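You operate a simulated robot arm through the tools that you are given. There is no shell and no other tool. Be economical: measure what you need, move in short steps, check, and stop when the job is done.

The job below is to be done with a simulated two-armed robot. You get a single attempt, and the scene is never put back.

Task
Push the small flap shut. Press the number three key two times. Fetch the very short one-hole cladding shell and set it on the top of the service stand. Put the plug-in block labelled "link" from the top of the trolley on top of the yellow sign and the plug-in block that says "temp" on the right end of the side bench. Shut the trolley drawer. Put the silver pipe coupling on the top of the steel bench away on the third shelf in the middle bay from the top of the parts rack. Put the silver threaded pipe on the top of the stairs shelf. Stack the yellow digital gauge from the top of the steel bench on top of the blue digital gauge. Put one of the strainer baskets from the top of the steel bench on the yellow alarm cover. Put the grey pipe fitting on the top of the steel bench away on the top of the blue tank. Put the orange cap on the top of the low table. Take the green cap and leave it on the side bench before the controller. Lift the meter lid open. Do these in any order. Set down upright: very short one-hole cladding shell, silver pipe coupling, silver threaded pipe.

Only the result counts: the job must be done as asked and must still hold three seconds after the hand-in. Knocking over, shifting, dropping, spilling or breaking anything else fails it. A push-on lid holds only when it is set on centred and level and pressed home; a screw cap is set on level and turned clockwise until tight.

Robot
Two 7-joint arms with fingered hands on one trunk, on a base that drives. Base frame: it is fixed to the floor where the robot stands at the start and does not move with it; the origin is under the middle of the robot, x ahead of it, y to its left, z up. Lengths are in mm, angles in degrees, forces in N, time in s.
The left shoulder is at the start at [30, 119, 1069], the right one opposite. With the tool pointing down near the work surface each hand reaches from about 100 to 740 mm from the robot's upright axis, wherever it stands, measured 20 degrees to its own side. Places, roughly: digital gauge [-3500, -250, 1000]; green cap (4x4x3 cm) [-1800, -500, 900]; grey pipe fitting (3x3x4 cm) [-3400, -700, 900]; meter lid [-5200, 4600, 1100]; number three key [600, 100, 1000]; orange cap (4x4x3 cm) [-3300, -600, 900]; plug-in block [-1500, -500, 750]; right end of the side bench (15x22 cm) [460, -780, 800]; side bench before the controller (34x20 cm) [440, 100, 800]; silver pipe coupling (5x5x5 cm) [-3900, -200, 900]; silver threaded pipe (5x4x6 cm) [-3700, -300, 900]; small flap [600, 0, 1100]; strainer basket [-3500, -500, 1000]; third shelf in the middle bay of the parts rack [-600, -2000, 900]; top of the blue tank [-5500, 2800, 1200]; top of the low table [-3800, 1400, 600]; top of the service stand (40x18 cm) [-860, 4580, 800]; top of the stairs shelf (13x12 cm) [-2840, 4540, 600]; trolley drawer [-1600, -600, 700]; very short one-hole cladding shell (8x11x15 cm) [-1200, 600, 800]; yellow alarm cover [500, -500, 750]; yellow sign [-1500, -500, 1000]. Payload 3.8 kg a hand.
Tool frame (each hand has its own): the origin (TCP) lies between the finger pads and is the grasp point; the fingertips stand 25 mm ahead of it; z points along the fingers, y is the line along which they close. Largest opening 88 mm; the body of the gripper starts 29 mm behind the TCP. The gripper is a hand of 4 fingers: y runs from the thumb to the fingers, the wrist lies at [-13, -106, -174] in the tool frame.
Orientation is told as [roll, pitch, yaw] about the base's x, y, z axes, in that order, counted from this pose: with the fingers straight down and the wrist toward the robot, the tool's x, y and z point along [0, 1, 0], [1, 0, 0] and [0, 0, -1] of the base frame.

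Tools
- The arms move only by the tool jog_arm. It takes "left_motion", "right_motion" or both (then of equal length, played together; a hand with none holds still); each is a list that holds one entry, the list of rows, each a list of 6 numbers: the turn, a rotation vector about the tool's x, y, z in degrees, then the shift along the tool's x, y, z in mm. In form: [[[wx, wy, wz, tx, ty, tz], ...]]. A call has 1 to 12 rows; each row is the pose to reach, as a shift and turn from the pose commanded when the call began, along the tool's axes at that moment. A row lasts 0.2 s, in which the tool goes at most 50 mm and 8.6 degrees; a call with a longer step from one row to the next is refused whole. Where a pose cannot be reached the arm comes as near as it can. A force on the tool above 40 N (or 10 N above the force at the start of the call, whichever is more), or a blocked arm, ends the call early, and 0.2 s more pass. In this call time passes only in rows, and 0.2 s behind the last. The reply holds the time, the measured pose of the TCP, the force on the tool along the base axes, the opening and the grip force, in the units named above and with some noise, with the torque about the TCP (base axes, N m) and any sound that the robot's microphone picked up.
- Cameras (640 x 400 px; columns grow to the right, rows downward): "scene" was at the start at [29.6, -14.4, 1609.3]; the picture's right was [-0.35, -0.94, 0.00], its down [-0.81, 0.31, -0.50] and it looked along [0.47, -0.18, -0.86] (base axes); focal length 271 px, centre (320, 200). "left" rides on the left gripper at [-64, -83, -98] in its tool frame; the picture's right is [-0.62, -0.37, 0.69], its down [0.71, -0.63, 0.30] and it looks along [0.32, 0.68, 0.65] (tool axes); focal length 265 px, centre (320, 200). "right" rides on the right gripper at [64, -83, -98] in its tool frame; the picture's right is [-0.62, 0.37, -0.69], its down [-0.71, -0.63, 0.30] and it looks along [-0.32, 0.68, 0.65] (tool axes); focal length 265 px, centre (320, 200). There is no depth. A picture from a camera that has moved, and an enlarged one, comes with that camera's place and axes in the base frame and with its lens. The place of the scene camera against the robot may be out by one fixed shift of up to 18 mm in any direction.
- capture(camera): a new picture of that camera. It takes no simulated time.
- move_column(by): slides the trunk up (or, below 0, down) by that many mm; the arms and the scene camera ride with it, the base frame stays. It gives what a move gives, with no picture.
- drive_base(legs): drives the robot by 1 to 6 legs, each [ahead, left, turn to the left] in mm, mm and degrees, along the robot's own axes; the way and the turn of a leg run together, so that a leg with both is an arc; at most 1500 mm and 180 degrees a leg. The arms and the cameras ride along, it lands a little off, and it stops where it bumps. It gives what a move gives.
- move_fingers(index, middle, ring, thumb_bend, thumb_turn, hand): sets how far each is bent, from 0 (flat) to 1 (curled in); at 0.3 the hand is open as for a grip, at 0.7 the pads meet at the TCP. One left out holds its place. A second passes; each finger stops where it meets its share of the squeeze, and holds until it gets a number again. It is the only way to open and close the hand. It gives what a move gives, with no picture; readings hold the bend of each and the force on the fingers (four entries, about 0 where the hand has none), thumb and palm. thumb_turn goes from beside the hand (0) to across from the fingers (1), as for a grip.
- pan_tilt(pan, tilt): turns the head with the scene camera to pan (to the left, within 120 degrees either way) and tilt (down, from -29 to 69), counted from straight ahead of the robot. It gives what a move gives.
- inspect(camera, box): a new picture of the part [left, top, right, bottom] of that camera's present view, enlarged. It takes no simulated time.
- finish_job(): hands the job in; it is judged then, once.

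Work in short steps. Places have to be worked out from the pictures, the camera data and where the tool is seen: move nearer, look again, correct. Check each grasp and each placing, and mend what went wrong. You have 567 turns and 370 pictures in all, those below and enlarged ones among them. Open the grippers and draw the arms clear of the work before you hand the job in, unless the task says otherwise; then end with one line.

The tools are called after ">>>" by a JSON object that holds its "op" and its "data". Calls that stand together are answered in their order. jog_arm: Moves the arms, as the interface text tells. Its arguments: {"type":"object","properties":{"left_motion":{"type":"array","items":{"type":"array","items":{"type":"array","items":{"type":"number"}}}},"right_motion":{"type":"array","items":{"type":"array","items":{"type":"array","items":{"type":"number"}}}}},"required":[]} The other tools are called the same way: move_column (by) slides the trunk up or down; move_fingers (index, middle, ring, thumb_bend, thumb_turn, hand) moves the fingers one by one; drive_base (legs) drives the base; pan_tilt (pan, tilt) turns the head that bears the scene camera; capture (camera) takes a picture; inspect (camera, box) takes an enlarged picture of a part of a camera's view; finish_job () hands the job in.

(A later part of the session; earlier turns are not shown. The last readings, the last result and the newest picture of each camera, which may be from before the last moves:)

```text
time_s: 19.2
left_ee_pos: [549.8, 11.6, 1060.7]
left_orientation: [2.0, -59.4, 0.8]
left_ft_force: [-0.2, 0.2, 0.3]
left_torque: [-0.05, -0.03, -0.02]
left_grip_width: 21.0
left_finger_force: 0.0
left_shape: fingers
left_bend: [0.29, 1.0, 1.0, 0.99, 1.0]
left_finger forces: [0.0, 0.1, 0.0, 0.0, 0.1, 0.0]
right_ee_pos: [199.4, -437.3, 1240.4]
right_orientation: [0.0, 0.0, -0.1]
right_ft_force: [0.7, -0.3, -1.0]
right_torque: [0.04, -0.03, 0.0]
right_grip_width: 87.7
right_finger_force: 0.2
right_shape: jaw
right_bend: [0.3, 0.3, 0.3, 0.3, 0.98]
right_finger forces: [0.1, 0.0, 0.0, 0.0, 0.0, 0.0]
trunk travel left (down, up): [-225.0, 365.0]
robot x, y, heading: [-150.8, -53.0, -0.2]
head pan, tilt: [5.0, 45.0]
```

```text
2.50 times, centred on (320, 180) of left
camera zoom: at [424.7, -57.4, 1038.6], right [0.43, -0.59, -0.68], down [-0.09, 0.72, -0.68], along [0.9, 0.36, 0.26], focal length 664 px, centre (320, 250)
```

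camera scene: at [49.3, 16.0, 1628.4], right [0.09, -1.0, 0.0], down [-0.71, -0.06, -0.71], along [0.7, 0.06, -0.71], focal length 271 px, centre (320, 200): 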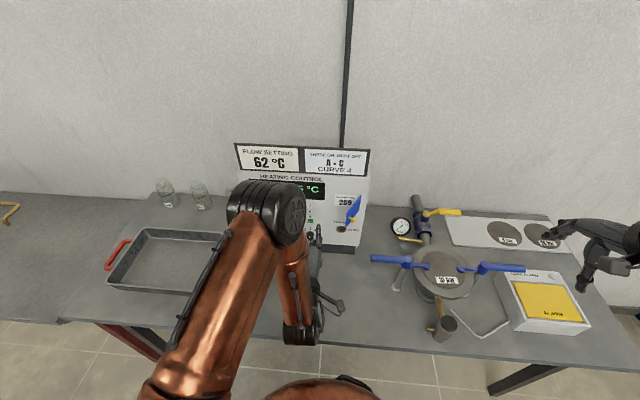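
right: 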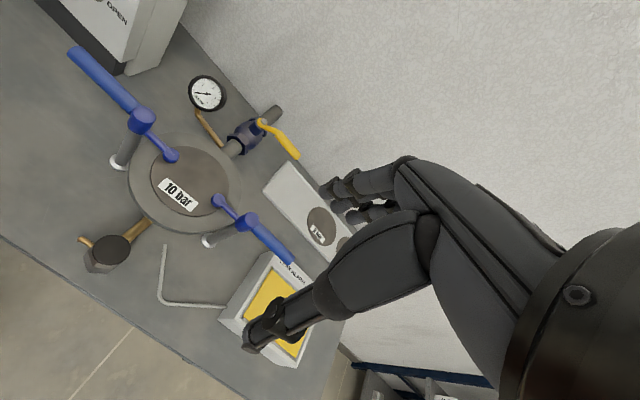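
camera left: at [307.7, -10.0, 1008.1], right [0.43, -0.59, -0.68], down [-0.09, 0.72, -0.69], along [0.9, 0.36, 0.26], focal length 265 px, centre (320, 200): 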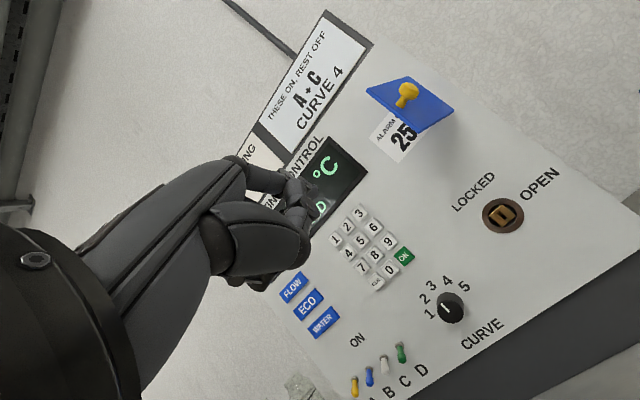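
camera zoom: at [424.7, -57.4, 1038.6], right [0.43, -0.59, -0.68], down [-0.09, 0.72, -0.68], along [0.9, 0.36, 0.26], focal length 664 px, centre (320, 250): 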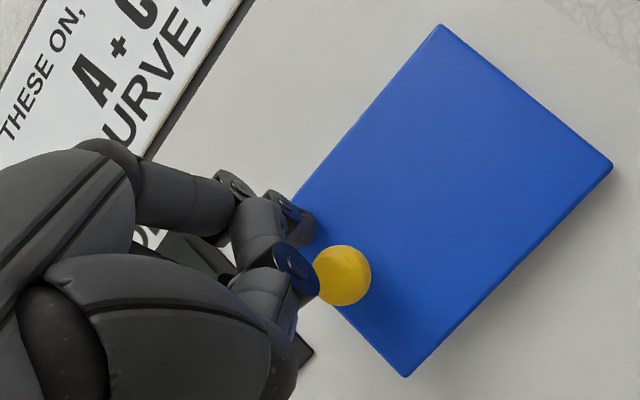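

The flap lies nearly against the panel. I press it home until I feel force.

>>> {"op": "jog_arm", "data": {"left_motion": [[[0, 0, 0, 0, 3, 5.2], [0, 0, 0, 0, 5, 8.7], [0, 0, 0, 0, 6.5, 11.3], [0, 0, 0, 0, 8, 13.9]]]}}

>>> {"op": "jog_arm", "data": {"left_motion": [[[0, 0, 0, 0, -10, -17], [0, 0, 0, 0, -30, -52], [0, 0, 0, 0, -50, -86], [0, 0, 0, 0, -60, -120]]]}}

>>> {"op": "inspect", "data": {"camera": "scene", "box": [240, 130, 400, 250]}}

>>> {"op": "capture", "data": {"camera": "left"}}

```text
time_s: 20.2
left_ee_pos: [559.5, 9.7, 1062.8]
left_orientation: [2.0, -59.6, 0.5]
left_ft_force: [-25.1, -0.4, 0.8]
left_torque: [0.01, -0.95, -0.14]
left_grip_width: 20.8
left_finger_force: 12.8
left_shape: fingers
left_bend: [0.3, 1.0, 1.0, 0.99, 1.0]
left_finger forces: [25.6, 0.0, 0.0, 0.0, 0.0, 0.0]
right_ee_pos: [194.1, -437.6, 1242.2]
right_orientation: [0.0, -0.3, -0.1]
right_ft_force: [0.0, -0.4, 0.4]
right_torque: [-0.01, 0.04, -0.01]
right_grip_width: 87.6
right_finger_force: 0.1
right_shape: jaw
right_bend: [0.3, 0.3, 0.3, 0.3, 0.98]
right_finger forces: [0.1, 0.1, 0.0, 0.0, 0.0, 0.0]
trunk travel left (down, up): [-225.0, 365.0]
robot x, y, heading: [-154.0, -52.2, -0.0]
head pan, tilt: [5.0, 45.0]
```

```text
time_s: 21.2
left_ee_pos: [428.8, 4.7, 1068.8]
left_orientation: [1.7, -59.6, 0.7]
left_ft_force: [-0.7, -0.1, -0.3]
left_torque: [0.01, -0.01, 0.02]
left_grip_width: 21.2
left_finger_force: 0.0
left_shape: fingers
left_bend: [0.29, 1.0, 1.0, 0.99, 1.0]
left_finger forces: [0.0, 0.0, 0.0, 0.0, 0.1, 0.0]
right_ee_pos: [198.4, -436.6, 1241.0]
right_orientation: [0.0, 0.1, -0.1]
right_ft_force: [0.6, 0.6, -0.4]
right_torque: [0.01, 0.01, 0.02]
right_grip_width: 87.8
right_finger_force: 0.0
right_shape: jaw
right_bend: [0.3, 0.3, 0.3, 0.3, 0.98]
right_finger forces: [0.1, 0.0, 0.1, 0.0, 0.0, 0.0]
trunk travel left (down, up): [-225.0, 365.0]
robot x, y, heading: [-150.3, -54.9, -0.4]
head pan, tilt: [5.0, 45.0]
```

```text
3.33 times, centred on (320, 190) of scene
camera zoom: at [-103.6, -38.0, 1628.6], right [0.09, -1.0, 0.0], down [-0.7, -0.06, -0.71], along [0.7, 0.06, -0.71], focal length 903 px, centre (320, 233)
```

zoom: 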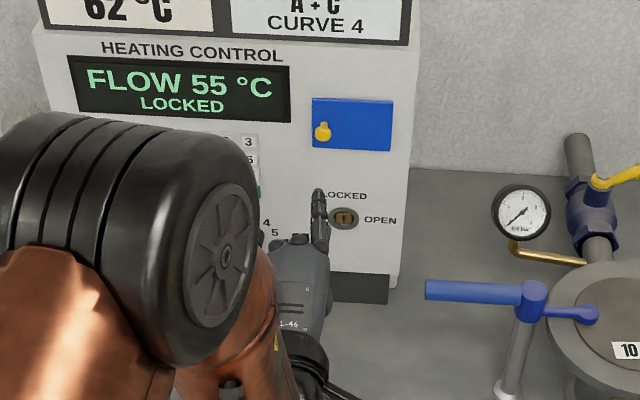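

```text
338 pictures are left
camera left: at [304.0, -62.7, 1047.1], right [0.43, -0.59, -0.68], down [-0.08, 0.72, -0.69], along [0.9, 0.35, 0.26], focal length 265 px, centre (320, 200)
```

left: 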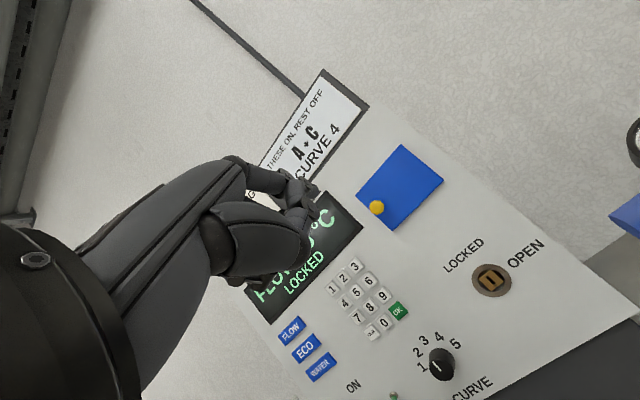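

The flap is flush. I bring the left hand back to a neutral pose, open it, then back away and look behind the robot.

>>> {"op": "jog_arm", "data": {"left_motion": [[[8, 0, 0, 0, 15, -20], [16, 0, 0, 0, 40, -50], [24, 0, 0, 0, 65, -80], [32, 0, 0, 0, 90, -110], [40, 0, 0, 0, 115, -135], [48, 0, 0, 0, 120, -140], [56, 0, 0, 0, 120, -150], [60, 0, 0, 0, 120, -150]]]}}

>>> {"op": "move_fingers", "data": {"hand": "left", "index": 0.3, "middle": 0.3, "ring": 0.3, "thumb_bend": 0.3, "thumb_turn": 1.0}}

>>> {"op": "drive_base", "data": {"legs": [[-350, 0, 0]]}}

>>> {"op": "pan_tilt", "data": {"pan": -110, "tilt": 25}}

>>> {"op": "capture", "data": {"camera": "scene"}}

>>> {"op": "pan_tilt", "data": {"pan": 110, "tilt": 25}}

>>> {"op": "capture", "data": {"camera": "scene"}}

```text
time_s: 23.0
left_ee_pos: [362.5, -0.3, 1249.3]
left_orientation: [0.9, 0.7, 2.2]
left_ft_force: [-0.8, 0.2, -0.6]
left_torque: [0.01, 0.01, -0.01]
left_grip_width: 21.1
left_finger_force: 0.1
left_shape: fingers
left_bend: [0.29, 1.0, 1.0, 0.99, 1.0]
left_finger forces: [0.1, 0.0, 0.1, 0.1, 0.1, 0.0]
right_ee_pos: [198.6, -436.9, 1240.4]
right_orientation: [-0.1, -0.1, 0.0]
right_ft_force: [-0.5, 0.6, 0.9]
right_torque: [0.02, -0.03, 0.0]
right_grip_width: 87.9
right_finger_force: 0.1
right_shape: jaw
right_bend: [0.3, 0.3, 0.3, 0.3, 0.98]
right_finger forces: [0.0, 0.0, 0.1, 0.1, 0.0, 0.0]
trunk travel left (down, up): [-225.0, 365.0]
robot x, y, heading: [-152.1, -50.6, -0.2]
head pan, tilt: [5.0, 45.0]
```

```text
time_s: 24.0
left_ee_pos: [362.3, 1.5, 1249.3]
left_orientation: [1.0, 0.5, 2.2]
left_ft_force: [-0.2, -0.1, 1.8]
left_torque: [0.02, -0.01, 0.0]
left_grip_width: 84.7
left_finger_force: 0.1
left_shape: fingers
left_bend: [0.3, 0.3, 0.3, 0.3, 0.98]
left_finger forces: [0.0, 0.0, 0.0, 0.1, 0.0, 0.0]
right_ee_pos: [199.1, -437.1, 1240.8]
right_orientation: [0.1, 0.0, -0.1]
right_ft_force: [0.4, 0.0, -0.2]
right_torque: [0.01, 0.01, 0.04]
right_grip_width: 87.6
right_finger_force: 0.1
right_shape: jaw
right_bend: [0.3, 0.3, 0.3, 0.3, 0.98]
right_finger forces: [0.1, 0.0, 0.1, 0.0, 0.0, 0.0]
trunk travel left (down, up): [-225.0, 365.0]
robot x, y, heading: [-153.8, -52.7, 0.0]
head pan, tilt: [5.0, 45.0]
```

```text
time_s: 26.3
left_ee_pos: [15.2, 4.0, 1250.0]
left_orientation: [1.0, 0.6, 2.6]
left_ft_force: [0.6, 0.5, -0.4]
left_torque: [0.02, 0.02, 0.03]
left_grip_width: 84.6
left_finger_force: 0.1
left_shape: fingers
left_bend: [0.3, 0.3, 0.3, 0.3, 0.98]
left_finger forces: [0.1, 0.0, 0.0, 0.0, 0.0, 0.0]
right_ee_pos: [-147.2, -435.8, 1240.2]
right_orientation: [0.1, -0.1, 0.3]
right_ft_force: [-0.2, -0.2, 0.7]
right_torque: [0.0, 0.0, 0.02]
right_grip_width: 87.7
right_finger_force: 0.1
right_shape: jaw
right_bend: [0.3, 0.3, 0.3, 0.3, 0.98]
right_finger forces: [0.0, 0.0, 0.0, 0.1, 0.0, 0.0]
trunk travel left (down, up): [-225.0, 365.0]
robot x, y, heading: [-500.8, -56.7, 0.3]
head pan, tilt: [5.0, 45.0]
```

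```text
time_s: 28.2
left_ee_pos: [15.2, 4.2, 1248.3]
left_orientation: [0.9, 0.5, 2.7]
left_ft_force: [0.2, 0.2, 0.4]
left_torque: [-0.02, -0.01, -0.01]
left_grip_width: 84.9
left_finger_force: 0.0
left_shape: fingers
left_bend: [0.3, 0.3, 0.3, 0.3, 0.98]
left_finger forces: [0.0, 0.0, 0.0, 0.0, 0.0, 0.0]
right_ee_pos: [-145.3, -435.4, 1241.2]
right_orientation: [0.0, 0.0, 0.2]
right_ft_force: [-0.4, 0.6, -0.9]
right_torque: [0.0, -0.02, -0.02]
right_grip_width: 87.5
right_finger_force: 0.2
right_shape: jaw
right_bend: [0.3, 0.3, 0.3, 0.3, 0.98]
right_finger forces: [0.0, 0.0, 0.0, 0.0, 0.0, 0.0]
trunk travel left (down, up): [-225.0, 365.0]
robot x, y, heading: [-496.7, -56.1, 0.4]
head pan, tilt: [-110.0, 25.0]
```

```text
337 pictures are left
camera scene: at [-560.8, -132.6, 1659.1], right [-0.94, 0.34, 0.0], down [0.14, 0.4, -0.91], along [-0.31, -0.85, -0.42], focal length 271 px, centre (320, 200)
```

scene: 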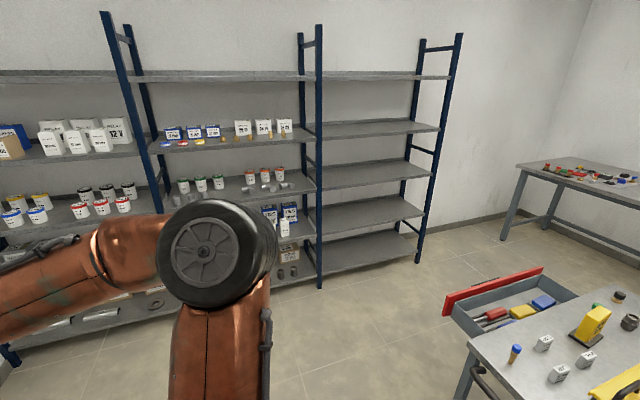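

```text
time_s: 31.4
left_ee_pos: [15.9, 4.2, 1249.2]
left_orientation: [1.1, 0.5, 2.5]
left_ft_force: [-0.1, -0.9, -0.6]
left_torque: [0.01, 0.01, -0.01]
left_grip_width: 85.0
left_finger_force: 0.1
left_shape: fingers
left_bend: [0.3, 0.3, 0.3, 0.3, 0.98]
left_finger forces: [0.0, 0.1, 0.0, 0.1, 0.0, 0.0]
right_ee_pos: [-145.3, -436.0, 1240.4]
right_orientation: [0.0, 0.0, 0.3]
right_ft_force: [0.3, 0.3, 0.1]
right_torque: [-0.03, 0.02, 0.02]
right_grip_width: 87.6
right_finger_force: 0.0
right_shape: jaw
right_bend: [0.3, 0.3, 0.3, 0.3, 0.98]
right_finger forces: [0.1, 0.0, 0.0, 0.0, 0.1, 0.0]
trunk travel left (down, up): [-225.0, 365.0]
robot x, y, heading: [-495.0, -55.9, 0.2]
head pan, tilt: [110.0, 25.0]
```

```text
336 pictures are left
camera scene: at [-561.7, 40.6, 1659.1], right [0.94, 0.35, 0.0], down [0.15, -0.4, -0.91], along [-0.31, 0.85, -0.42], focal length 271 px, centre (320, 200)
```

scene: 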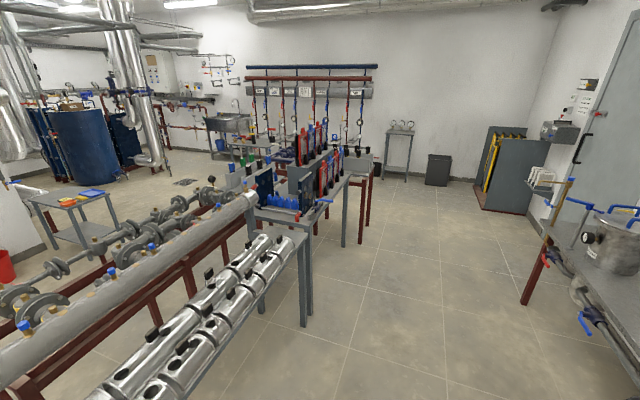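

I see the trolley with its open drawer behind. I turn the robot around to face it.

>>> {"op": "drive_base", "data": {"legs": [[0, 0, -180]]}}

>>> {"op": "pan_tilt", "data": {"pan": 15, "tilt": 30}}

>>> {"op": "capture", "data": {"camera": "scene"}}

```text
time_s: 39.2
left_ee_pos: [-1011.0, -91.2, 1249.3]
left_orientation: [1.0, 0.5, -179.9]
left_ft_force: [-0.5, 0.7, 0.2]
left_torque: [0.01, 0.04, 0.03]
left_grip_width: 84.8
left_finger_force: 0.0
left_shape: fingers
left_bend: [0.3, 0.3, 0.3, 0.3, 0.98]
left_finger forces: [0.0, 0.0, 0.1, 0.0, 0.1, 0.0]
right_ee_pos: [-831.1, 340.5, 1240.0]
right_orientation: [0.1, 0.0, 178.0]
right_ft_force: [-0.1, -0.8, -0.5]
right_torque: [-0.02, -0.01, 0.01]
right_grip_width: 87.6
right_finger_force: 0.2
right_shape: jaw
right_bend: [0.3, 0.3, 0.3, 0.3, 0.98]
right_finger forces: [0.0, 0.0, 0.0, 0.1, 0.1, 0.0]
trunk travel left (down, up): [-225.0, 365.0]
robot x, y, heading: [-499.0, -57.2, 177.8]
head pan, tilt: [110.0, 25.0]
```

```text
time_s: 40.9
left_ee_pos: [-1010.2, -91.3, 1249.4]
left_orientation: [1.0, 0.5, -179.9]
left_ft_force: [-0.4, -0.2, -0.4]
left_torque: [0.01, -0.02, 0.01]
left_grip_width: 84.5
left_finger_force: 0.0
left_shape: fingers
left_bend: [0.3, 0.3, 0.3, 0.3, 0.98]
left_finger forces: [0.0, 0.0, 0.0, 0.0, 0.0, 0.1]
right_ee_pos: [-832.0, 340.1, 1241.7]
right_orientation: [0.0, 0.0, 177.7]
right_ft_force: [0.1, 0.9, 0.7]
right_torque: [0.04, -0.01, 0.03]
right_grip_width: 87.7
right_finger_force: 0.0
right_shape: jaw
right_bend: [0.3, 0.3, 0.3, 0.3, 0.98]
right_finger forces: [0.0, 0.1, 0.0, 0.0, 0.0, 0.0]
trunk travel left (down, up): [-225.0, 365.0]
robot x, y, heading: [-495.3, -56.6, 177.8]
head pan, tilt: [15.0, 30.0]
```

```text
335 pictures are left
camera scene: at [-578.6, -66.3, 1651.1], right [-0.22, 0.98, 0.0], down [0.49, 0.11, -0.87], along [-0.84, -0.19, -0.5], focal length 271 px, centre (320, 200)
```

scene: 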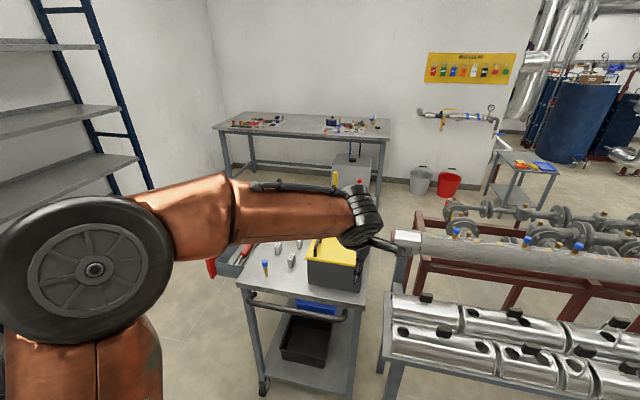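

I drive up to the trolley's near end.

>>> {"op": "drive_base", "data": {"legs": [[420, 300, 0]]}}

>>> {"op": "pan_tilt", "data": {"pan": 5, "tilt": 55}}

>>> {"op": "jog_arm", "data": {"left_motion": [[[0, 0, 0, 50, 0, 0], [0, 0, 0, 100, 0, 0], [0, 0, 0, 150, 0, 0], [0, 0, 0, 200, 0, 0]]]}}

>>> {"op": "capture", "data": {"camera": "scene"}}

>>> {"op": "capture", "data": {"camera": "left"}}

>>> {"op": "capture", "data": {"camera": "right"}}

```text
time_s: 43.9
left_ee_pos: [-1429.4, -362.3, 1249.4]
left_orientation: [0.9, 0.4, 179.4]
left_ft_force: [-0.4, -0.2, 0.0]
left_torque: [-0.03, 0.0, 0.0]
left_grip_width: 84.9
left_finger_force: 0.1
left_shape: fingers
left_bend: [0.3, 0.3, 0.3, 0.3, 0.98]
left_finger forces: [0.1, 0.0, 0.0, 0.0, 0.0, 0.0]
right_ee_pos: [-1243.8, 67.1, 1240.2]
right_orientation: [0.1, 0.2, 177.0]
right_ft_force: [-0.2, -1.1, 0.0]
right_torque: [0.01, -0.01, 0.01]
right_grip_width: 87.7
right_finger_force: 0.0
right_shape: jaw
right_bend: [0.3, 0.3, 0.3, 0.3, 0.98]
right_finger forces: [0.0, 0.0, 0.0, 0.0, 0.1, 0.0]
trunk travel left (down, up): [-225.0, 365.0]
robot x, y, heading: [-915.0, -328.0, 177.0]
head pan, tilt: [15.0, 30.0]
```

```text
time_s: 44.8
left_ee_pos: [-1428.9, -361.9, 1248.3]
left_orientation: [1.0, 0.5, 179.4]
left_ft_force: [-0.2, 0.3, -0.4]
left_torque: [0.02, -0.01, -0.02]
left_grip_width: 85.0
left_finger_force: 0.0
left_shape: fingers
left_bend: [0.3, 0.3, 0.3, 0.3, 0.98]
left_finger forces: [0.0, 0.0, 0.0, 0.0, 0.1, 0.1]
right_ee_pos: [-1243.7, 66.8, 1241.0]
right_orientation: [0.0, 0.1, 177.1]
right_ft_force: [-0.1, -0.5, 0.6]
right_torque: [-0.04, 0.01, 0.02]
right_grip_width: 87.6
right_finger_force: 0.1
right_shape: jaw
right_bend: [0.3, 0.3, 0.3, 0.3, 0.98]
right_finger forces: [0.1, 0.0, 0.1, 0.1, 0.0, 0.0]
trunk travel left (down, up): [-225.0, 365.0]
robot x, y, heading: [-913.3, -331.8, 177.0]
head pan, tilt: [5.0, 55.0]
```

```text
time_s: 45.8
left_ee_pos: [-1432.1, -566.1, 1250.9]
left_orientation: [0.9, 0.5, 179.3]
left_ft_force: [-0.4, 0.1, -0.2]
left_torque: [-0.02, -0.01, 0.02]
left_grip_width: 84.8
left_finger_force: 0.0
left_shape: fingers
left_bend: [0.3, 0.3, 0.3, 0.3, 0.98]
left_finger forces: [0.0, 0.1, 0.1, 0.1, 0.0, 0.0]
right_ee_pos: [-1243.8, 65.8, 1241.2]
right_orientation: [0.0, 0.0, 177.1]
right_ft_force: [0.3, -0.6, -0.4]
right_torque: [-0.01, 0.05, 0.03]
right_grip_width: 87.6
right_finger_force: 0.0
right_shape: jaw
right_bend: [0.3, 0.3, 0.3, 0.3, 0.98]
right_finger forces: [0.1, 0.1, 0.1, 0.0, 0.0, 0.0]
trunk travel left (down, up): [-225.0, 365.0]
robot x, y, heading: [-911.7, -335.3, 177.1]
head pan, tilt: [5.0, 55.0]
```

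```text
334 pictures are left
camera scene: at [-979.1, -327.5, 1615.1], right [-0.04, 1.0, 0.0], down [0.82, 0.03, -0.57], along [-0.57, -0.02, -0.82], focal length 271 px, centre (320, 200)
```

scene: 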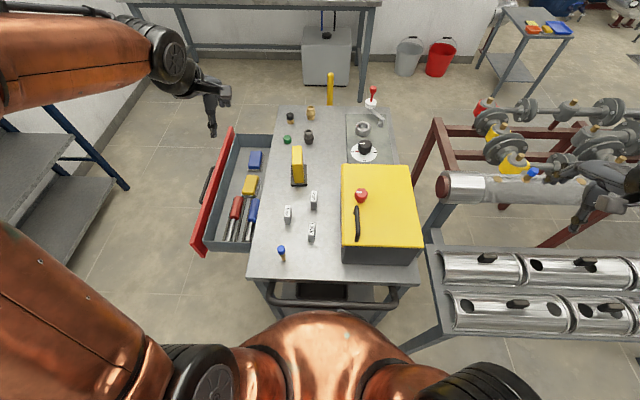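

```text
333 pictures are left
camera left: at [-1349.3, -501.1, 1350.1], right [0.38, 0.61, -0.7], down [0.63, -0.73, -0.29], along [-0.68, -0.33, -0.65], focal length 265 px, centre (320, 200)
```

left: 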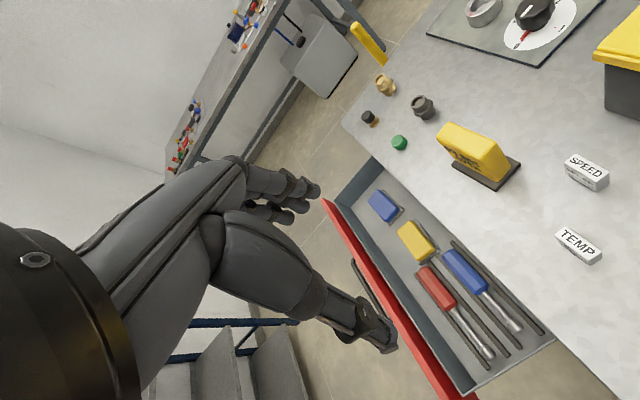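

```text
332 pictures are left
camera right: at [-1164.2, -2.4, 1341.4], right [-0.34, 0.64, 0.69], down [0.67, 0.68, -0.3], along [-0.67, 0.36, -0.65], focal length 265 px, centre (320, 200)
```

right: 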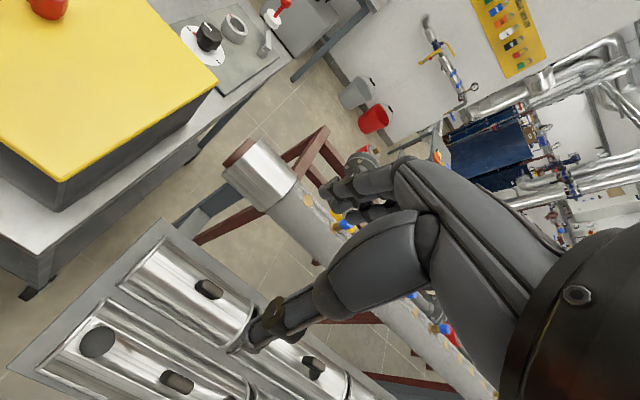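

>>> {"op": "inspect", "data": {"camera": "scene", "box": [240, 100, 400, 220]}}

>>> {"op": "inspect", "data": {"camera": "scene", "box": [200, 160, 360, 280]}}

>>> {"op": "inspect", "data": {"camera": "left", "box": [340, 60, 640, 280]}}

```text
3.33 times, centred on (320, 160) of scene
camera zoom: at [-979.1, -327.5, 1615.1], right [-0.04, 1.0, 0.0], down [0.82, 0.03, -0.57], along [-0.57, -0.02, -0.82], focal length 903 px, centre (320, 333)
```

zoom: 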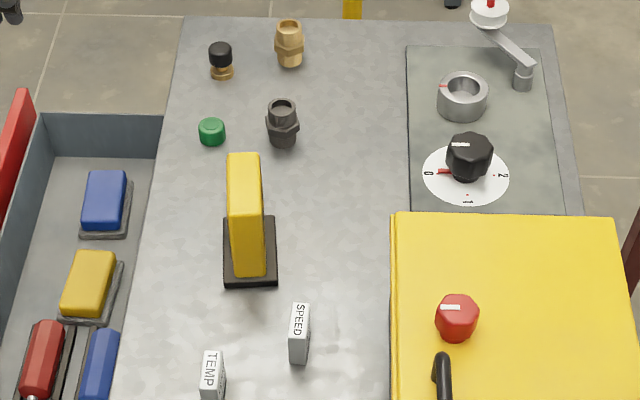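

```text
3.33 times, centred on (280, 220) of scene
camera zoom: at [-979.1, -327.5, 1615.1], right [-0.04, 1.0, 0.0], down [0.82, 0.03, -0.57], along [-0.57, -0.02, -0.82], focal length 903 px, centre (453, 133)
```

zoom: 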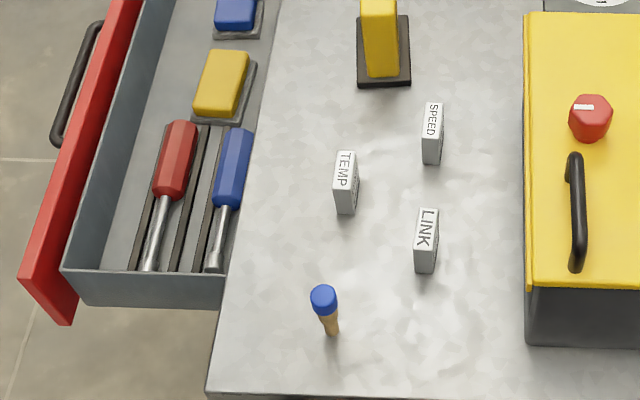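

```text
1.82 times, centred on (490, 170) of left
camera zoom: at [-1349.3, -501.1, 1350.1], right [0.38, 0.61, -0.7], down [0.63, -0.73, -0.29], along [-0.68, -0.33, -0.65], focal length 483 px, centre (11, 254)
```

zoom: 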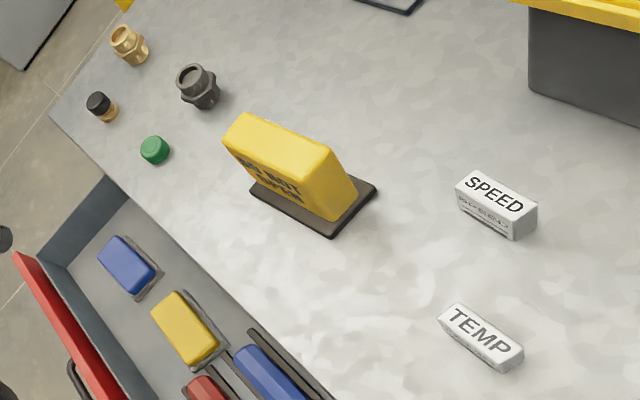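

I shift the left hand camera for a second view of the blocks, to triangulate them without the scene camera's offset.

>>> {"op": "jog_arm", "data": {"left_motion": [[[0, 0, 0, -45, -10, 10], [0, 0, 0, -90, -20, 20], [0, 0, 0, -135, -30, 30], [0, 0, 0, -150, -60, 30]]]}}

>>> {"op": "capture", "data": {"camera": "left"}}

>>> {"op": "inspect", "data": {"camera": "left", "box": [300, 80, 540, 260]}}

```text
time_s: 46.8
left_ee_pos: [-1369.3, -414.9, 1221.1]
left_orientation: [1.0, 0.5, 179.4]
left_ft_force: [0.2, -0.2, 0.0]
left_torque: [-0.02, -0.01, 0.02]
left_grip_width: 84.4
left_finger_force: 0.1
left_shape: fingers
left_bend: [0.3, 0.3, 0.3, 0.3, 0.98]
left_finger forces: [0.0, 0.0, 0.1, 0.0, 0.0, 0.1]
right_ee_pos: [-1241.9, 66.5, 1242.2]
right_orientation: [0.0, 0.0, 177.1]
right_ft_force: [0.1, 0.5, 0.2]
right_torque: [-0.02, 0.01, -0.01]
right_grip_width: 87.7
right_finger_force: 0.1
right_shape: jaw
right_bend: [0.3, 0.3, 0.3, 0.3, 0.98]
right_finger forces: [0.0, 0.0, 0.1, 0.1, 0.0, 0.0]
trunk travel left (down, up): [-225.0, 365.0]
robot x, y, heading: [-912.4, -332.2, 176.7]
head pan, tilt: [5.0, 55.0]
```

```text
328 pictures are left
camera left: at [-1285.0, -348.9, 1318.9], right [0.38, 0.6, -0.7], down [0.62, -0.73, -0.29], along [-0.68, -0.33, -0.65], focal length 265 px, centre (320, 200)
```

left: 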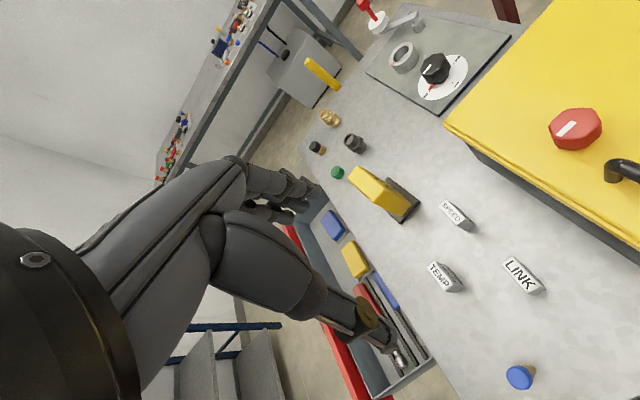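

```text
2.22 times, centred on (420, 170) of left
camera zoom: at [-1285.0, -348.9, 1318.9], right [0.38, 0.6, -0.7], down [0.62, -0.73, -0.29], along [-0.68, -0.33, -0.65], focal length 590 px, centre (98, 267)
```

zoom: 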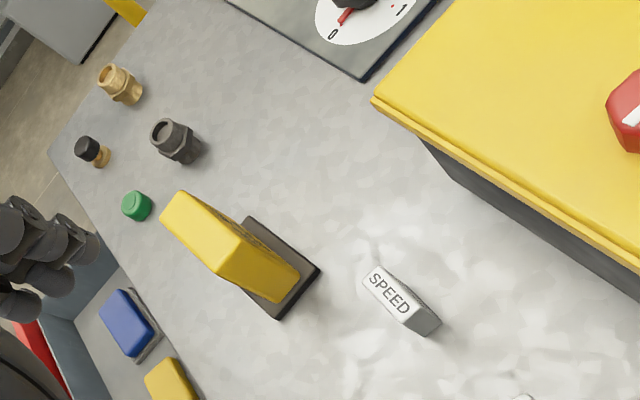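

TEMP's top is at about [-1418, -453, 899], LINK's at about [-1360, -376, 899], and the sign's top centre at about [-1589, -433, 966]. I lower the left hand above LINK and look.

>>> {"op": "jog_arm", "data": {"left_motion": [[[0, 0, 0, -20, -5, 40], [0, 0, 0, -39, -9, 80], [0, 0, 0, -39, -9, 128], [0, 0, 0, -39, -9, 176], [0, 0, 0, -39, -9, 221], [0, 0, 0, -39, -9, 261]]]}}

>>> {"op": "capture", "data": {"camera": "left"}}

>>> {"op": "inspect", "data": {"camera": "scene", "box": [240, 160, 400, 280]}}

```text
time_s: 48.2
left_ee_pos: [-1359.8, -377.6, 956.3]
left_orientation: [1.0, 0.4, 179.6]
left_ft_force: [0.6, -0.2, -0.6]
left_torque: [0.0, 0.01, 0.01]
left_grip_width: 84.7
left_finger_force: 0.1
left_shape: fingers
left_bend: [0.3, 0.3, 0.3, 0.3, 0.98]
left_finger forces: [0.1, 0.0, 0.0, 0.0, 0.1, 0.0]
right_ee_pos: [-1244.1, 65.8, 1241.0]
right_orientation: [0.0, 0.0, 177.1]
right_ft_force: [-0.7, 0.6, -0.4]
right_torque: [-0.01, 0.0, 0.01]
right_grip_width: 87.8
right_finger_force: 0.1
right_shape: jaw
right_bend: [0.3, 0.3, 0.3, 0.3, 0.98]
right_finger forces: [0.0, 0.0, 0.0, 0.1, 0.0, 0.0]
trunk travel left (down, up): [-225.0, 365.0]
robot x, y, heading: [-910.9, -333.8, 176.9]
head pan, tilt: [5.0, 55.0]
```

```text
326 pictures are left
camera left: at [-1276.7, -311.8, 1055.2], right [0.38, 0.61, -0.7], down [0.63, -0.72, -0.29], along [-0.68, -0.33, -0.65], focal length 265 px, centre (320, 200)
```

left: 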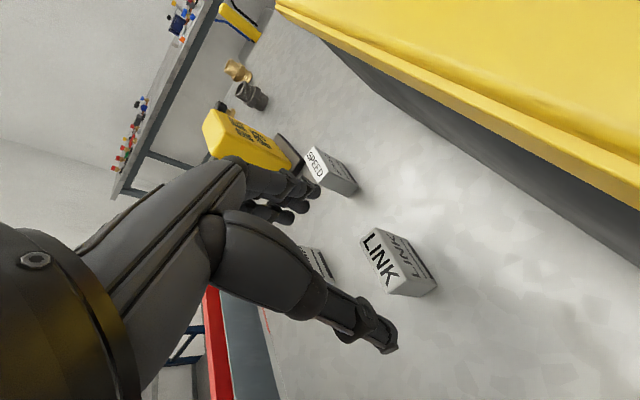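

```text
3.33 times, centred on (320, 220) of scene
camera zoom: at [-980.2, -326.8, 1615.0], right [-0.04, 1.0, 0.0], down [0.82, 0.03, -0.57], along [-0.57, -0.02, -0.82], focal length 903 px, centre (320, 133)
```

zoom: 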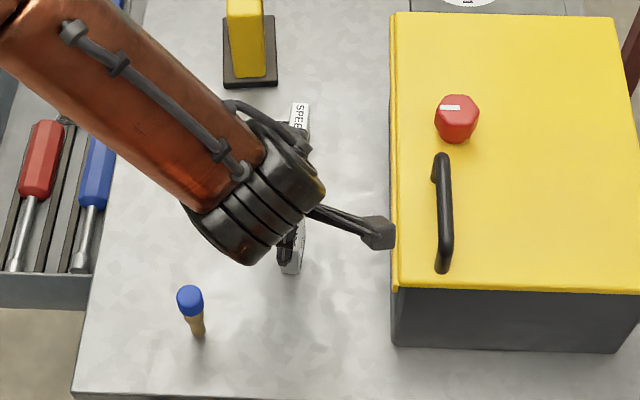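

LINK lies along x right between the fingers and thumb. I lower 70 mm and close.

>>> {"op": "jog_arm", "data": {"left_motion": [[[0, 0, 0, -1, 0, 35], [0, 0, 0, -1, 0, 60], [0, 0, 0, -1, 0, 70]]]}}

>>> {"op": "move_fingers", "data": {"hand": "left", "index": 0.7, "middle": 0.7, "ring": 0.7, "thumb_bend": 0.7}}

>>> {"op": "capture", "data": {"camera": "left"}}

```text
time_s: 49.0
left_ee_pos: [-1355.7, -380.2, 887.3]
left_orientation: [0.9, 0.5, 179.4]
left_ft_force: [0.5, -0.5, 1.3]
left_torque: [0.01, -0.03, 0.0]
left_grip_width: 84.7
left_finger_force: 0.1
left_shape: fingers
left_bend: [0.3, 0.3, 0.3, 0.3, 0.98]
left_finger forces: [0.0, 0.1, 0.1, 0.1, 0.0, 0.0]
right_ee_pos: [-1242.7, 66.9, 1240.9]
right_orientation: [-0.1, 0.1, 177.1]
right_ft_force: [-0.2, 0.4, 0.0]
right_torque: [-0.03, -0.02, -0.03]
right_grip_width: 87.6
right_finger_force: 0.0
right_shape: jaw
right_bend: [0.3, 0.3, 0.3, 0.3, 0.98]
right_finger forces: [0.0, 0.0, 0.0, 0.0, 0.0, 0.1]
trunk travel left (down, up): [-225.0, 365.0]
robot x, y, heading: [-914.7, -332.7, 177.1]
head pan, tilt: [5.0, 55.0]
```

```text
time_s: 50.0
left_ee_pos: [-1354.4, -380.4, 887.8]
left_orientation: [1.0, 0.5, 179.4]
left_ft_force: [-0.2, -0.8, 0.4]
left_torque: [0.0, 0.01, 0.0]
left_grip_width: 36.7
left_finger_force: 11.8
left_shape: fingers
left_bend: [0.51, 0.7, 0.7, 0.57, 1.0]
left_finger forces: [11.4, 0.1, 0.1, 0.1, 11.2, 0.0]
right_ee_pos: [-1243.3, 67.7, 1241.3]
right_orientation: [-0.1, -0.1, 177.1]
right_ft_force: [0.1, 0.1, 0.1]
right_torque: [-0.01, 0.04, 0.03]
right_grip_width: 87.5
right_finger_force: 0.0
right_shape: jaw
right_bend: [0.3, 0.3, 0.3, 0.3, 0.98]
right_finger forces: [0.1, 0.0, 0.0, 0.0, 0.0, 0.1]
trunk travel left (down, up): [-225.0, 365.0]
robot x, y, heading: [-917.8, -332.7, 177.0]
head pan, tilt: [5.0, 55.0]
```

```text
324 pictures are left
camera left: at [-1272.0, -313.6, 986.8], right [0.38, 0.6, -0.7], down [0.63, -0.73, -0.29], along [-0.68, -0.33, -0.65], focal length 265 px, centre (320, 200)
```

left: 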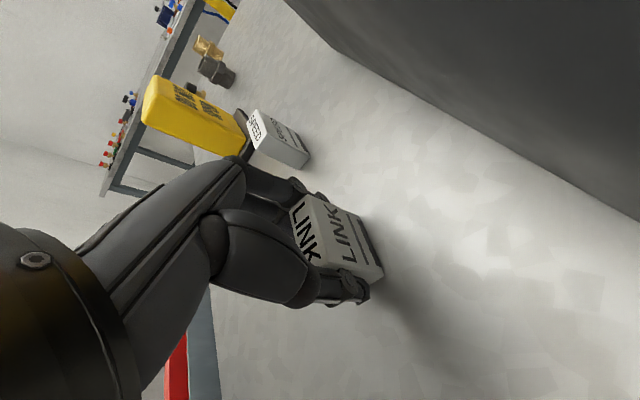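

Index and thumb hold the block (11 N). I lift it gently to test.

>>> {"op": "jog_arm", "data": {"left_motion": [[[0, 0, 0, 0, 0, -20], [0, 0, 0, 0, 0, -60], [0, 0, 0, 0, 0, -105], [0, 0, 0, 0, 0, -150]]]}}

>>> {"op": "capture", "data": {"camera": "left"}}

```text
time_s: 51.0
left_ee_pos: [-1356.6, -377.0, 1041.6]
left_orientation: [0.9, 0.5, 179.4]
left_ft_force: [0.2, -0.8, -0.7]
left_torque: [0.02, -0.02, 0.01]
left_grip_width: 36.3
left_finger_force: 11.4
left_shape: fingers
left_bend: [0.51, 0.7, 0.7, 0.57, 1.0]
left_finger forces: [11.1, 0.1, 0.1, 0.0, 11.1, 0.0]
right_ee_pos: [-1242.0, 67.6, 1240.6]
right_orientation: [0.0, -0.1, 177.2]
right_ft_force: [0.3, 0.6, -0.5]
right_torque: [0.01, -0.02, 0.02]
right_grip_width: 87.8
right_finger_force: 0.1
right_shape: jaw
right_bend: [0.3, 0.3, 0.3, 0.3, 0.98]
right_finger forces: [0.1, 0.0, 0.0, 0.1, 0.0, 0.0]
trunk travel left (down, up): [-225.0, 365.0]
robot x, y, heading: [-911.4, -331.2, 177.1]
head pan, tilt: [5.0, 55.0]
```

```text
323 pictures are left
camera left: at [-1273.8, -310.7, 1140.3], right [0.38, 0.6, -0.7], down [0.62, -0.73, -0.29], along [-0.68, -0.33, -0.65], focal length 265 px, centre (320, 200)
```

left: 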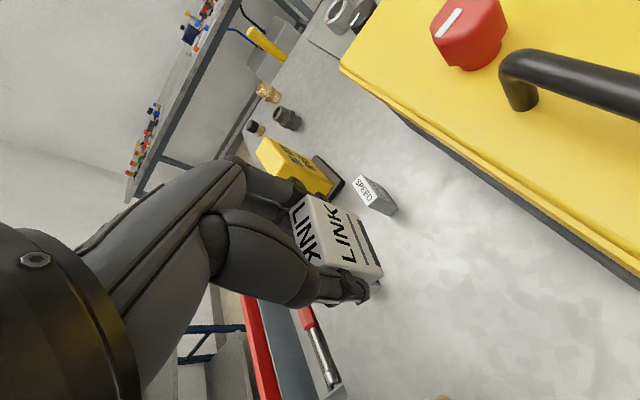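

The block hangs upright, centred in the hand. I carry it over the sign.

>>> {"op": "jog_arm", "data": {"left_motion": [[[0, 0, 0, 10, 40, -8], [0, 0, 0, 20, 80, -8], [0, 0, 0, 32, 120, -8], [0, 0, 0, 45, 160, -8], [0, 0, 0, 55, 200, -8], [0, 0, 0, 60, 234, -8]]]}}

>>> {"op": "capture", "data": {"camera": "left"}}

>>> {"op": "inspect", "data": {"camera": "scene", "box": [230, 100, 390, 220]}}

```text
time_s: 52.4
left_ee_pos: [-1592.7, -434.9, 1045.5]
left_orientation: [0.8, 0.6, 179.4]
left_ft_force: [-0.1, 0.0, -0.2]
left_torque: [0.01, 0.01, -0.01]
left_grip_width: 36.4
left_finger_force: 10.8
left_shape: fingers
left_bend: [0.51, 0.7, 0.7, 0.57, 1.0]
left_finger forces: [11.1, 0.1, 0.0, 0.1, 11.0, 0.0]
right_ee_pos: [-1246.3, 67.5, 1240.7]
right_orientation: [0.0, 0.1, 177.0]
right_ft_force: [0.2, -0.4, 0.8]
right_torque: [0.01, 0.0, 0.03]
right_grip_width: 87.7
right_finger_force: 0.0
right_shape: jaw
right_bend: [0.3, 0.3, 0.3, 0.3, 0.98]
right_finger forces: [0.0, 0.0, 0.1, 0.0, 0.0, 0.0]
trunk travel left (down, up): [-225.0, 365.0]
robot x, y, heading: [-914.1, -333.5, 177.1]
head pan, tilt: [5.0, 55.0]
```

```text
322 pictures are left
camera left: at [-1510.6, -368.5, 1144.9], right [0.38, 0.6, -0.7], down [0.63, -0.73, -0.29], along [-0.68, -0.33, -0.65], focal length 265 px, centre (320, 200)
```

left: 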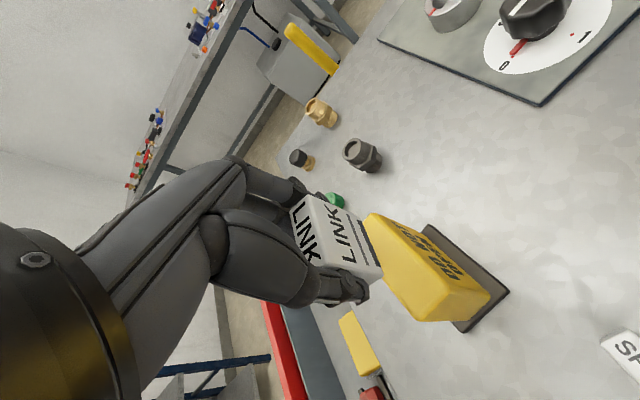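

```text
3.33 times, centred on (310, 160) of scene
camera zoom: at [-980.4, -326.1, 1615.0], right [-0.04, 1.0, 0.0], down [0.82, 0.03, -0.57], along [-0.57, -0.02, -0.82], focal length 903 px, centre (353, 333)
```

zoom: 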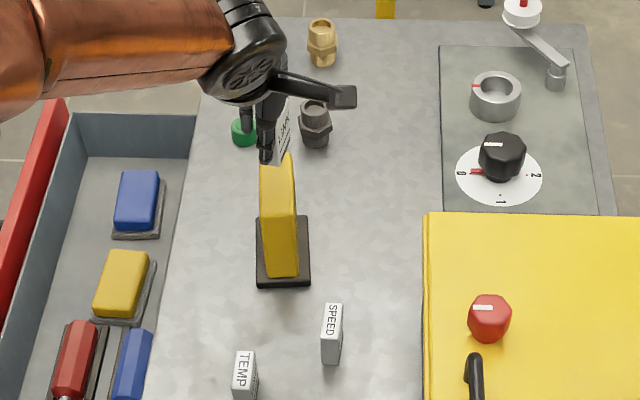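

>>> {"op": "inspect", "data": {"camera": "left", "box": [280, 180, 520, 360]}}

```text
2.22 times, centred on (400, 270) of left
camera zoom: at [-1510.6, -368.5, 1144.9], right [0.38, 0.6, -0.7], down [0.63, -0.73, -0.29], along [-0.68, -0.33, -0.65], focal length 590 px, centre (142, 44)
```

zoom: 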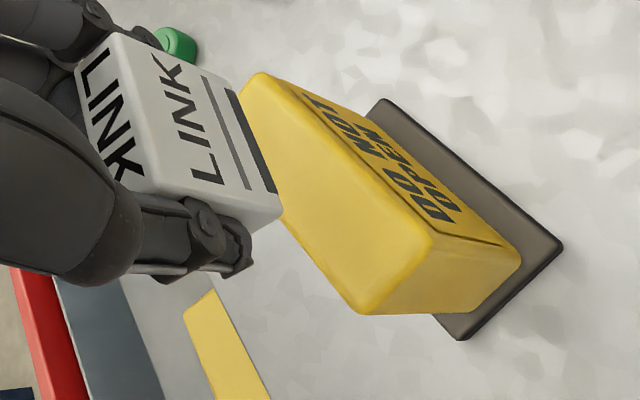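

The sign's top is about 80×31 mm, centred near [-1596, -433] and turned ~7°. I match that turn and lower most of the way.

>>> {"op": "jog_arm", "data": {"left_motion": [[[0, 0, -6.5, 2, 5, 0], [0, 0, -6.5, 2, 5, 20], [0, 0, -6.5, 2, 5, 38]]]}}

>>> {"op": "inspect", "data": {"camera": "left", "box": [280, 180, 520, 360]}}

>>> {"op": "inspect", "data": {"camera": "scene", "box": [260, 120, 360, 190]}}

```text
time_s: 53.2
left_ee_pos: [-1597.0, -436.0, 1005.5]
left_orientation: [1.0, 0.4, -174.0]
left_ft_force: [-0.1, -0.1, -1.0]
left_torque: [0.0, -0.02, 0.0]
left_grip_width: 36.4
left_finger_force: 10.8
left_shape: fingers
left_bend: [0.51, 0.7, 0.7, 0.57, 1.0]
left_finger forces: [11.1, 0.0, 0.0, 0.0, 11.1, 0.1]
right_ee_pos: [-1244.2, 68.2, 1240.7]
right_orientation: [-0.1, 0.0, 177.2]
right_ft_force: [0.7, -0.1, 0.3]
right_torque: [-0.03, 0.02, 0.03]
right_grip_width: 87.6
right_finger_force: 0.0
right_shape: jaw
right_bend: [0.3, 0.3, 0.3, 0.3, 0.98]
right_finger forces: [0.0, 0.1, 0.1, 0.0, 0.1, 0.0]
trunk travel left (down, up): [-225.0, 365.0]
robot x, y, heading: [-910.4, -331.1, 177.2]
head pan, tilt: [5.0, 55.0]
```

```text
2.22 times, centred on (400, 270) of left
camera zoom: at [-1521.5, -361.2, 1104.9], right [0.31, 0.64, -0.7], down [0.7, -0.65, -0.29], along [-0.64, -0.4, -0.65], focal length 590 px, centre (142, 44)
```

zoom: 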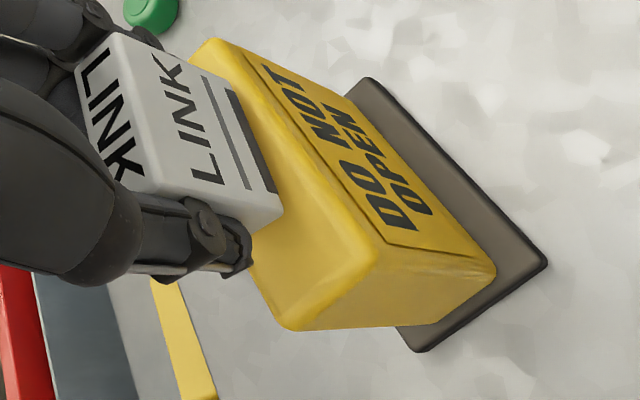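

```text
5.71 times, centred on (310, 155) of scene
camera zoom: at [-979.7, -325.6, 1615.0], right [-0.04, 1.0, 0.0], down [0.82, 0.03, -0.57], along [-0.57, -0.02, -0.82], focal length 1548 px, centre (377, 457)
```

zoom: 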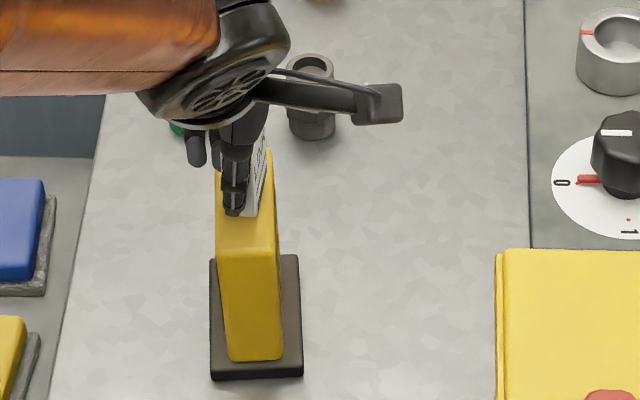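

Nearly aligned; the block should go ~2.5 mm to the robot's left. I lower slowly until contact.

>>> {"op": "jog_arm", "data": {"left_motion": [[[0, 0, 0, 2.5, 0, 3], [0, 0, 0, 2.5, 0, 6], [0, 0, 0, 2.5, 0, 8], [0, 0, 0, 2.5, 0, 9.5]]]}}

>>> {"op": "inspect", "data": {"camera": "left", "box": [280, 180, 520, 360]}}

```text
time_s: 54.2
left_ee_pos: [-1596.0, -439.3, 999.1]
left_orientation: [1.0, 0.3, -174.1]
left_ft_force: [1.3, -0.9, 4.8]
left_torque: [0.04, 0.09, -0.02]
left_grip_width: 36.7
left_finger_force: 11.6
left_shape: fingers
left_bend: [0.51, 0.7, 0.7, 0.57, 1.0]
left_finger forces: [11.0, 0.1, 0.0, 0.0, 12.2, 0.1]
right_ee_pos: [-1242.9, 67.3, 1240.8]
right_orientation: [0.0, 0.0, 177.1]
right_ft_force: [0.1, 0.5, 1.0]
right_torque: [-0.02, 0.01, -0.01]
right_grip_width: 87.6
right_finger_force: 0.1
right_shape: jaw
right_bend: [0.3, 0.3, 0.3, 0.3, 0.98]
right_finger forces: [0.1, 0.0, 0.0, 0.1, 0.0, 0.1]
trunk travel left (down, up): [-225.0, 365.0]
robot x, y, heading: [-910.4, -335.0, 177.3]
head pan, tilt: [5.0, 55.0]
```

```text
2.22 times, centred on (400, 270) of left
camera zoom: at [-1521.6, -364.3, 1097.7], right [0.31, 0.64, -0.7], down [0.7, -0.65, -0.29], along [-0.64, -0.4, -0.65], focal length 590 px, centre (142, 44)
```

zoom: 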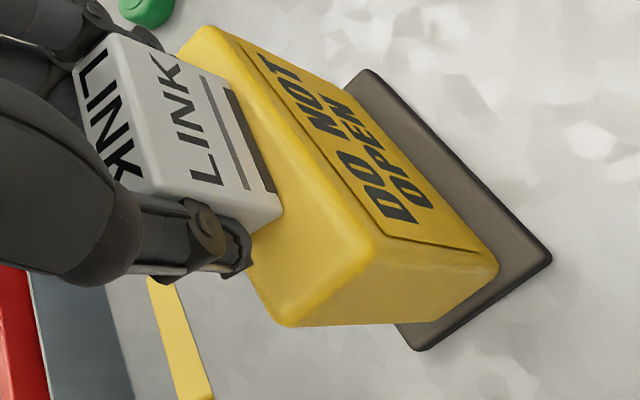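

Contact felt. The block sits centred but got turned ~15° in the grip; I raise 4 mm, turn it in line with the sign and set it down again.

>>> {"op": "jog_arm", "data": {"left_motion": [[[0, 0, 0, 0, 0, -5], [0, 0, -7.5, -0.5, -0.5, -5], [0, 0, -15, -1, -1, -5], [0, 0, -15, -1, -1, -2], [0, 0, -15, -1, -1, 0], [0, 0, -15, -1, -1, 0.5]]]}}

>>> {"op": "inspect", "data": {"camera": "left", "box": [280, 180, 520, 360]}}

>>> {"op": "inspect", "data": {"camera": "scene", "box": [260, 120, 360, 190]}}

```text
time_s: 55.6
left_ee_pos: [-1596.2, -438.2, 999.8]
left_orientation: [0.9, 0.1, -159.0]
left_ft_force: [0.6, 0.0, 5.1]
left_torque: [-0.02, 0.1, 0.03]
left_grip_width: 36.3
left_finger_force: 11.5
left_shape: fingers
left_bend: [0.51, 0.7, 0.7, 0.57, 1.0]
left_finger forces: [11.4, 0.2, 0.0, 0.0, 11.6, 0.0]
right_ee_pos: [-1244.1, 67.2, 1240.9]
right_orientation: [0.1, 0.0, 177.2]
right_ft_force: [-0.1, 0.6, -0.8]
right_torque: [0.02, -0.01, 0.05]
right_grip_width: 87.5
right_finger_force: 0.2
right_shape: jaw
right_bend: [0.3, 0.3, 0.3, 0.3, 0.98]
right_finger forces: [0.0, 0.0, 0.0, 0.1, 0.0, 0.0]
trunk travel left (down, up): [-225.0, 365.0]
robot x, y, heading: [-910.0, -336.6, 176.9]
head pan, tilt: [5.0, 55.0]
```

```text
2.22 times, centred on (400, 270) of left
camera zoom: at [-1542.3, -346.3, 1097.1], right [0.13, 0.7, -0.7], down [0.85, -0.45, -0.29], along [-0.52, -0.56, -0.65], focal length 590 px, centre (142, 44)
```

zoom: 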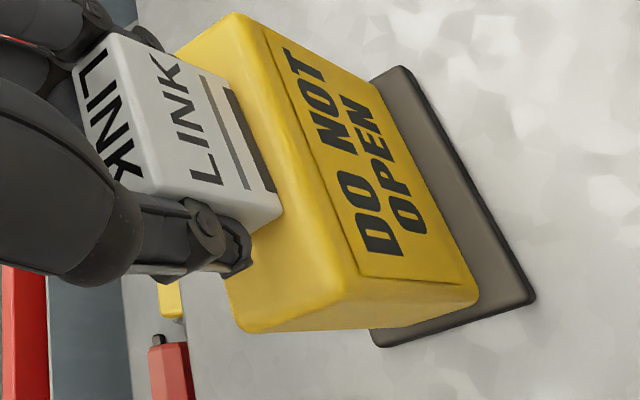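

```text
5.71 times, centred on (310, 155) of scene
camera zoom: at [-978.6, -326.2, 1615.1], right [-0.04, 1.0, 0.0], down [0.82, 0.03, -0.57], along [-0.57, -0.02, -0.82], focal length 1548 px, centre (377, 457)
```

zoom: 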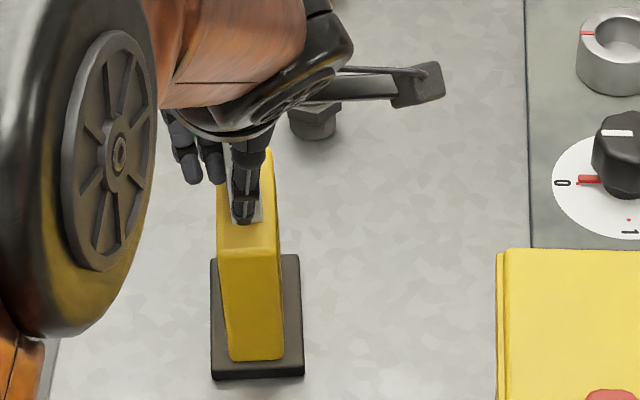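

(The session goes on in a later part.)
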